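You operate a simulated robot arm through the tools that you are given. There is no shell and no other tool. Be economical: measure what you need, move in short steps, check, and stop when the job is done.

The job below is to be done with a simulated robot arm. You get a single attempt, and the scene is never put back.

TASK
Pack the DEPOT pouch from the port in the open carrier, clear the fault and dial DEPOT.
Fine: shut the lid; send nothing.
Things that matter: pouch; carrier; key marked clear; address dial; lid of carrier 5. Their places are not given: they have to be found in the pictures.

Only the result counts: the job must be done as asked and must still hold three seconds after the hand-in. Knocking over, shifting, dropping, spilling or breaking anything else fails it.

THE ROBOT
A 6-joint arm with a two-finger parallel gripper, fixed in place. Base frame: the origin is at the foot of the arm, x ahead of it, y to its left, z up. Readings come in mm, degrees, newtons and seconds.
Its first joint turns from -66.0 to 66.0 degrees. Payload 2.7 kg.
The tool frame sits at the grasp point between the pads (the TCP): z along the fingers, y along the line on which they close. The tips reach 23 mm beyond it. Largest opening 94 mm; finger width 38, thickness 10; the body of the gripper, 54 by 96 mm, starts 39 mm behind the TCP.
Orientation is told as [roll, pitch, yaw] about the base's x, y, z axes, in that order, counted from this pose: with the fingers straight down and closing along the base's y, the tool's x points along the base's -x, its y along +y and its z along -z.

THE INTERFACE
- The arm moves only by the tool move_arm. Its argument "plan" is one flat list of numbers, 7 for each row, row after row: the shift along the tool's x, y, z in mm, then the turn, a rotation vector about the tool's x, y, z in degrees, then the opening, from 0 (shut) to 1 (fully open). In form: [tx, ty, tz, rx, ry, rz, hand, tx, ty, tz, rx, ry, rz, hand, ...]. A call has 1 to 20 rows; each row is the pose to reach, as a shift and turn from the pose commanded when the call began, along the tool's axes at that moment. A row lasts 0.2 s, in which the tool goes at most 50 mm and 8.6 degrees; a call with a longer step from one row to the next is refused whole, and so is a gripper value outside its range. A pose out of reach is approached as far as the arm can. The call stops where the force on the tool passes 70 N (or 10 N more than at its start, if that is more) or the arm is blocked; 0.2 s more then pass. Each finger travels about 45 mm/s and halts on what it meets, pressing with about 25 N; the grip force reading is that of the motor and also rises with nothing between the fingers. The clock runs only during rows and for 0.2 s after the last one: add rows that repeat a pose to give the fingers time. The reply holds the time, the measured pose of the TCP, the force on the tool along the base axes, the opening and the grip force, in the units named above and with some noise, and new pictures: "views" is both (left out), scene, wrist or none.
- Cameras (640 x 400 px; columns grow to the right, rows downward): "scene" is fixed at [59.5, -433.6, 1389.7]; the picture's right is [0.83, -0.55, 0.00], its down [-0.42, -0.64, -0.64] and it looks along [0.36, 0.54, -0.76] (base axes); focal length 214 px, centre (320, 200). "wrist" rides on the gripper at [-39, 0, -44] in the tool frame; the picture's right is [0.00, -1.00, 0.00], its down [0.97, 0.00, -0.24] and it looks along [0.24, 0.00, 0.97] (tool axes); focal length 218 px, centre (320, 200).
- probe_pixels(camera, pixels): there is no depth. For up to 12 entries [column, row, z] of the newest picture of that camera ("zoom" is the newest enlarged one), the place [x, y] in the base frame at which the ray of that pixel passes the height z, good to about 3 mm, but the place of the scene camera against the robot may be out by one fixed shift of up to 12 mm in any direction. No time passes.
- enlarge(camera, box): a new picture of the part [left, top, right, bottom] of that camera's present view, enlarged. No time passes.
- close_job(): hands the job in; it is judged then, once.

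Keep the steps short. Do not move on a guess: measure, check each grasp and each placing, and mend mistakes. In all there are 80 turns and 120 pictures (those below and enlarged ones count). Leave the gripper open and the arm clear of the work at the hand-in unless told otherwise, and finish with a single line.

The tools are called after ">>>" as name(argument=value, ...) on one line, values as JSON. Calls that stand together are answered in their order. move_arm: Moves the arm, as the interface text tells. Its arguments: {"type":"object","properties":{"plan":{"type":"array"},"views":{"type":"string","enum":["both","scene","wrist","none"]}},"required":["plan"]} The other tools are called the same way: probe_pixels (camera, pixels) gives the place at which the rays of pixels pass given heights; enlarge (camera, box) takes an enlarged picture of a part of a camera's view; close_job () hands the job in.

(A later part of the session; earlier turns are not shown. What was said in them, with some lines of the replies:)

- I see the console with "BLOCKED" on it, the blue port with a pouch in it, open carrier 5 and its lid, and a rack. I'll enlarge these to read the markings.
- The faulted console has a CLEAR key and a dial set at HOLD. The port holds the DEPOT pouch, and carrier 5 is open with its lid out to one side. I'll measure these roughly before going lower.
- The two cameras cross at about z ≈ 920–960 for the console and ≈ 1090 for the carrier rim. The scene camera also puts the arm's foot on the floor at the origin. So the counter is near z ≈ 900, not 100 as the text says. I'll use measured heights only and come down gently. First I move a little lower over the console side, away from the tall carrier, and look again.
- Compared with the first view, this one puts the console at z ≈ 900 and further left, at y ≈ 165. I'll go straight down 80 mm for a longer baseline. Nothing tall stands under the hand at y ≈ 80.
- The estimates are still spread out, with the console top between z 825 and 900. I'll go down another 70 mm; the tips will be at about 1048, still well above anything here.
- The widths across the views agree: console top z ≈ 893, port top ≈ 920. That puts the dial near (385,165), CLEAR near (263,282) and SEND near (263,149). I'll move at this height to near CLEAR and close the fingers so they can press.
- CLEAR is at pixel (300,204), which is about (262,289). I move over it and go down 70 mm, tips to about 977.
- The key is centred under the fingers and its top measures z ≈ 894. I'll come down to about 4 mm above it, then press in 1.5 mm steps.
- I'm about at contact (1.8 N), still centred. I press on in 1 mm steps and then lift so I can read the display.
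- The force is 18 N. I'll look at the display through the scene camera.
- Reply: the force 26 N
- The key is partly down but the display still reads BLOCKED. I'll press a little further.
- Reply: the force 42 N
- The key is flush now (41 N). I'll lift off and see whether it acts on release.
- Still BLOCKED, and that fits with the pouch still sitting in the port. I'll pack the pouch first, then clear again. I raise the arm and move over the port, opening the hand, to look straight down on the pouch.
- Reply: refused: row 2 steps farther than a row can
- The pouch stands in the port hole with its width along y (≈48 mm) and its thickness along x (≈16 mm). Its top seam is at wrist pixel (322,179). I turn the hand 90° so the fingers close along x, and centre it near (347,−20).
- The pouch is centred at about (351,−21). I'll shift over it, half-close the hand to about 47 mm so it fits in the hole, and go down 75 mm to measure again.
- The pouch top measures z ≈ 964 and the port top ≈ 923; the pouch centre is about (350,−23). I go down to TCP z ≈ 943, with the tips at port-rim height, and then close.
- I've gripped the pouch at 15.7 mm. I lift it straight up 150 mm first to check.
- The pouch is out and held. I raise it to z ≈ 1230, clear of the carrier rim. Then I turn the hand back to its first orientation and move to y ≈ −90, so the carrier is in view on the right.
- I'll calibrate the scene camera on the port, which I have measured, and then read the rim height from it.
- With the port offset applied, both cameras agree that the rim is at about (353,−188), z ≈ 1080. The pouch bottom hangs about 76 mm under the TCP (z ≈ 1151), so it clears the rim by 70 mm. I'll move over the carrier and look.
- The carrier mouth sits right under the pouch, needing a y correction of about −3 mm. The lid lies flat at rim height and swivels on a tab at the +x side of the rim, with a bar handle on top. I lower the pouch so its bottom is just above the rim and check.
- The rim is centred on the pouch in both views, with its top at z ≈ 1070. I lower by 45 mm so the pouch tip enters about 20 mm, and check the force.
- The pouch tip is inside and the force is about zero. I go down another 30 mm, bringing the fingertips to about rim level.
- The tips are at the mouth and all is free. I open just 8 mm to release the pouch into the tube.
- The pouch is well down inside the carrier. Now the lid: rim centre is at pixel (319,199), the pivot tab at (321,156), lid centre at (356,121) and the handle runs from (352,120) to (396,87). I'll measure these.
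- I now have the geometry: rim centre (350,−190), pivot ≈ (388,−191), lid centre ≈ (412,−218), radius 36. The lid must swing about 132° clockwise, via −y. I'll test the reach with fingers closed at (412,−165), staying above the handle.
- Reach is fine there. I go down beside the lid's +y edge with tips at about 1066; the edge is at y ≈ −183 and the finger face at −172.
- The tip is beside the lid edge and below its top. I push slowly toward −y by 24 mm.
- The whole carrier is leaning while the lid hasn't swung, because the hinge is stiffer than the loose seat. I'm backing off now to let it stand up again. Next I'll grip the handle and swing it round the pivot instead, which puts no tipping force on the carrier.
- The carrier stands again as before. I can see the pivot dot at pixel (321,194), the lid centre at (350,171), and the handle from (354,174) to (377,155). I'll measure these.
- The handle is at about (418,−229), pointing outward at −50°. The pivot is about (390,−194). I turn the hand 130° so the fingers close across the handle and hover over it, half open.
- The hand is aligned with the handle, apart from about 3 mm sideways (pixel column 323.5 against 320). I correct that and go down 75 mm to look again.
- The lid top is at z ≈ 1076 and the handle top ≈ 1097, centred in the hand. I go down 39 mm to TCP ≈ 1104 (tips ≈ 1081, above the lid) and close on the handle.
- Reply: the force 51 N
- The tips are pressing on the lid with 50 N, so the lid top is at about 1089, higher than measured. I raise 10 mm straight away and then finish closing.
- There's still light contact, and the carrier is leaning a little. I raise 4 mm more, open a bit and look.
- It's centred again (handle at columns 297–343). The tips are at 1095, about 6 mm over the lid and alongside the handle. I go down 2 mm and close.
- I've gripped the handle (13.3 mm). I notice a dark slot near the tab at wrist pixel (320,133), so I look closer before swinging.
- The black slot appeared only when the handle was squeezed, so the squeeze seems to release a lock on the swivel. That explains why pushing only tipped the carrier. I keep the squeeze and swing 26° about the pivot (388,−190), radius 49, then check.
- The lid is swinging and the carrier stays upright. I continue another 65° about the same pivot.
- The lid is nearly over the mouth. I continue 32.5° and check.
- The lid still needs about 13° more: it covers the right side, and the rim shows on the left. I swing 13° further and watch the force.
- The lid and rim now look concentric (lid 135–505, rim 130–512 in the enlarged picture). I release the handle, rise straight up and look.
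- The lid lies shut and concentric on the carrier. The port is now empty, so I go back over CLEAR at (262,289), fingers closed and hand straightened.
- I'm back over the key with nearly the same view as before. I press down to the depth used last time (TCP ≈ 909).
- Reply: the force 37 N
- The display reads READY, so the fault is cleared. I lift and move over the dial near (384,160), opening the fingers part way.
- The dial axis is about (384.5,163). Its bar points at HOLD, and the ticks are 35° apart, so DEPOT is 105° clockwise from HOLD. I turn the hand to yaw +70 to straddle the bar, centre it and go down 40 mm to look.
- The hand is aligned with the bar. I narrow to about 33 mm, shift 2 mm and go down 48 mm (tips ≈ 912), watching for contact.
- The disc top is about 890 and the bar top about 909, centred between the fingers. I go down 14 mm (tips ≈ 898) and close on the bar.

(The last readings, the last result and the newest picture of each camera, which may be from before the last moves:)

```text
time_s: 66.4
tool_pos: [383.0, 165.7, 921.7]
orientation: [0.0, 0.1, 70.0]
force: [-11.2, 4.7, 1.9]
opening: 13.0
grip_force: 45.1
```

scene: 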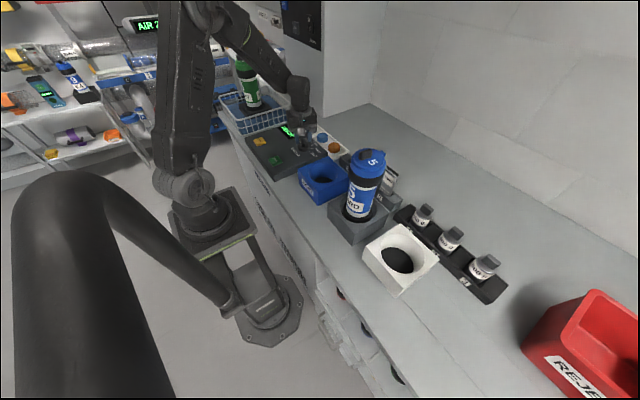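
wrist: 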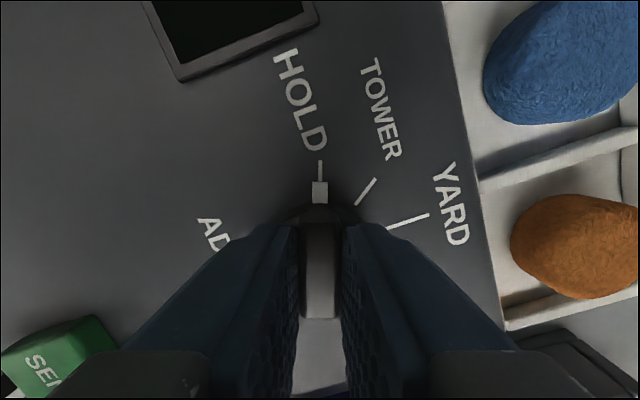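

The bar is gripped at 13.0 mm, with a slight side load of 12 N, so I shift 1.2 mm to relieve it. Then I turn clockwise 52° and check.

>>> move_arm(plan=[0, 1.2, 0, 0, 0, 0, 0.05, 0, 1.2, 0, 0, 0, 7.5, 0.05, 0, 1.2, 0, 0, 0, 15, 0.05, 0, 1.2, 0, 0, 0, 22.5, 0.05, 0, 1.2, 0, 0, 0, 30, 0.05, 0, 1.2, 0, 0, 0, 37.5, 0.05, 0, 1.2, 0, 0, 0, 45, 0.05, 0, 1.2, 0, 0, 0, 52.5, 0.05, 0, 1.2, 0, 0, 0, 52.5, 0.05], views="wrist")

```text
time_s: 68.4
tool_pos: [385.5, 162.9, 922.3]
orientation: [-0.1, -0.2, 17.5]
force: [28.3, -17.7, -11.9]
opening: 12.8
grip_force: 44.9
```

wrist: 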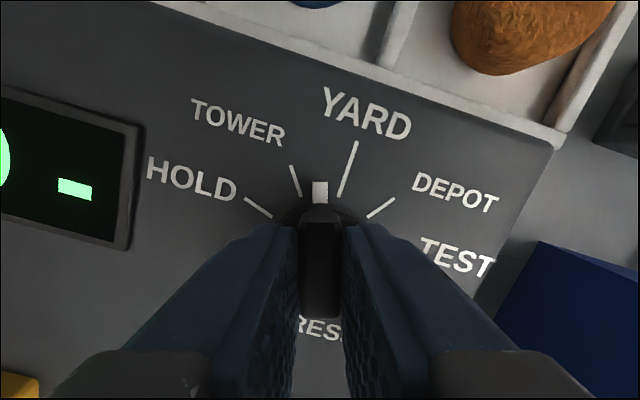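

The dial is turning; its white pointer is now between TOWER and YARD. There's a 33 N side load toward +x, −y, so I re-centre by 2.5 mm that way and turn the remaining 52.5°.

>>> move_arm(plan=[-1.6, -1.9, 0, 0, 0, 0, 0.05, -1.6, -1.9, 0, 0, 0, 7.5, 0.05, -1.6, -1.9, 0, 0, 0, 15, 0.05, -1.6, -1.9, 0, 0, 0, 22.5, 0.05, -1.6, -1.9, 0, 0, 0, 30, 0.05, -1.6, -1.9, 0, 0, 0, 37.5, 0.05, -1.6, -1.9, 0, 0, 0, 45, 0.05, -1.6, -1.9, 0, 0, 0, 52.5, 0.05, -1.6, -1.9, 0, 0, 0, 52.5, 0.05], views="wrist")

>>> enlarge(camera="wrist", box=[200, 80, 440, 260])

```text
time_s: 70.4
tool_pos: [384.5, 161.3, 921.2]
orientation: [-0.2, 0.1, -35.1]
force: [-4.2, -32.7, 13.8]
opening: 13.0
grip_force: 45.3
```

wrist: 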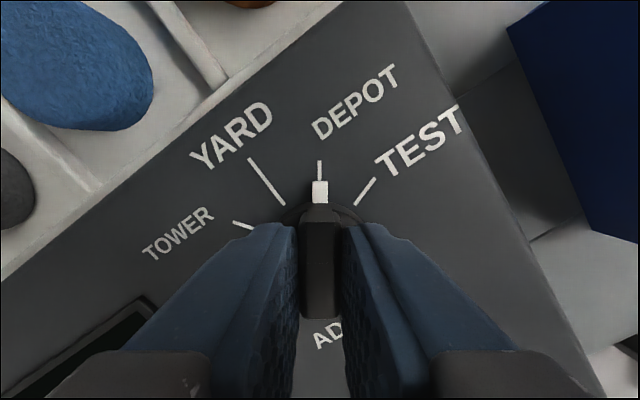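

```text
2.22 times, centred on (320, 170) of wrist
```

zoom: 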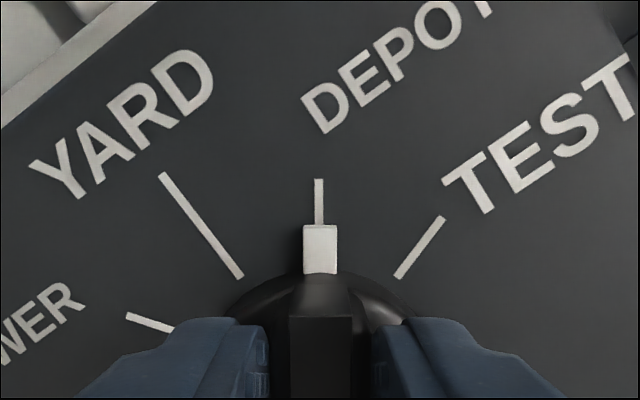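

The pointer sits exactly on the DEPOT tick. I ease off the 33 N side load, open the fingers and rise straight up.

>>> move_arm(plan=[-1.4, -2, 0, 0, 0, 0, 0.05, -1.4, -2, 0, 0, 0, 0, 0.05, -1.4, -2, 0, 0, 0, 0, 0.2, -1.4, -2, 0, 0, 0, 0, 0.35, -1.4, -2, 0, 0, 0, 0, 0.35, -1.4, -2, -15, 0, 0, 0, 0.35, -1.4, -2, -55, 0, 0, 0, 0.4, -1.4, -2, -100, 0, 0, 0, 0.4, -1.4, -2, -100, 0, 0, 0, 0.4], views="wrist")

>>> enlarge(camera="wrist", box=[180, 80, 440, 280])

```text
time_s: 72.4
tool_pos: [386.1, 161.2, 1021.9]
orientation: [-0.1, 0.0, -35.0]
force: [0.2, 0.0, -0.4]
opening: 37.5
grip_force: 0.0
```

wrist: 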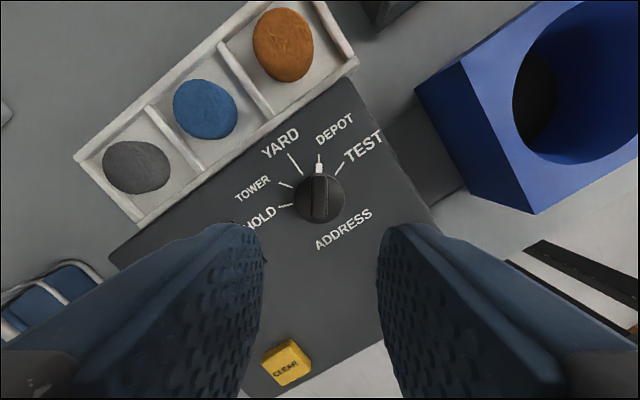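

```text
2.00 times, centred on (310, 180) of wrist
```

zoom: 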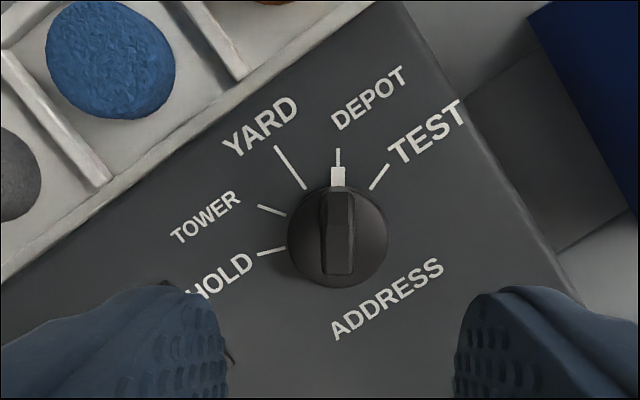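

The dial holds at DEPOT. I raise the arm well clear with the hand open and check the display, lid and carrier.

>>> move_arm(plan=[10, 0, -45, 0, 0, 0, 0.6, 20, 0, -90, 0, 0, 0, 0.8, 30, 0, -135, 0, 0, 0, 1, 40, 0, -180, 0, 0, 0, 1, 50, 0, -220, 0, 0, 0, 1, 50, 0, -220, 0, 0, 0, 1], views="both")

>>> enlarge(camera="scene", box=[240, 110, 420, 240])

>>> enlarge(camera="scene", box=[330, 135, 410, 230])

```text
time_s: 73.8
tool_pos: [342.8, 191.3, 1242.1]
orientation: [0.0, 0.1, -35.0]
force: [-0.3, 0.3, -0.2]
opening: 94.1
grip_force: 0.0
```

scene: 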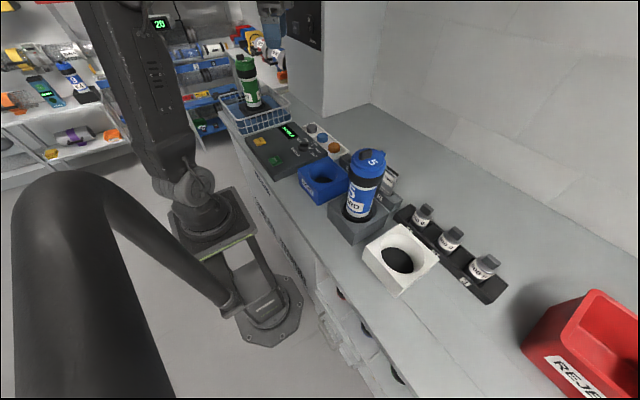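
wrist: 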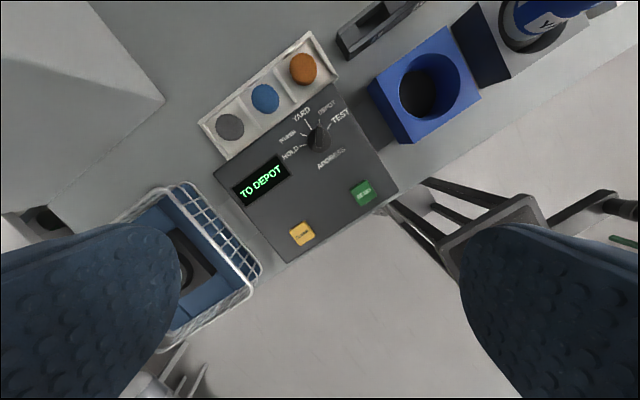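

```text
3.08 times, centred on (330, 175) of scene
```

zoom: 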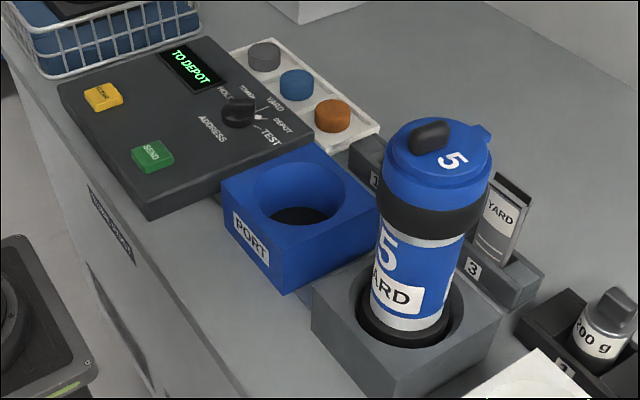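

```text
4.21 times, centred on (370, 182) of scene
```

zoom: 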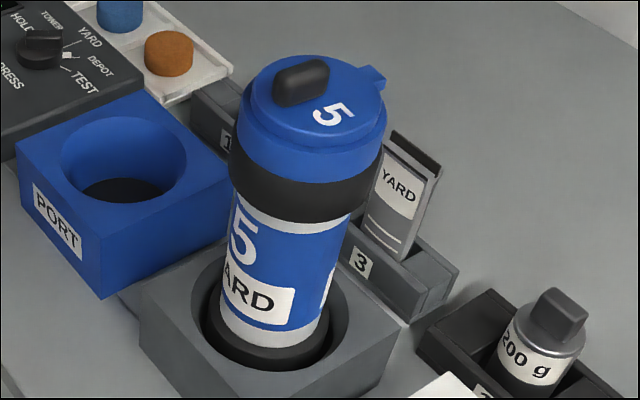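

The display reads "TO DEPOT", the dial holds at DEPOT and the port is empty. The pouch is in carrier 5, its lid is shut and it stands upright in its seat. SEND was never touched and nothing else has moved. The arm is clear with the hand open, so I hand the job in.

>>> close_job()

```text
The job is handed in.
```

The DEPOT pouch is packed in carrier 5 with its lid shut, the fault is cleared, the dial reads "TO DEPOT", and nothing was sent.
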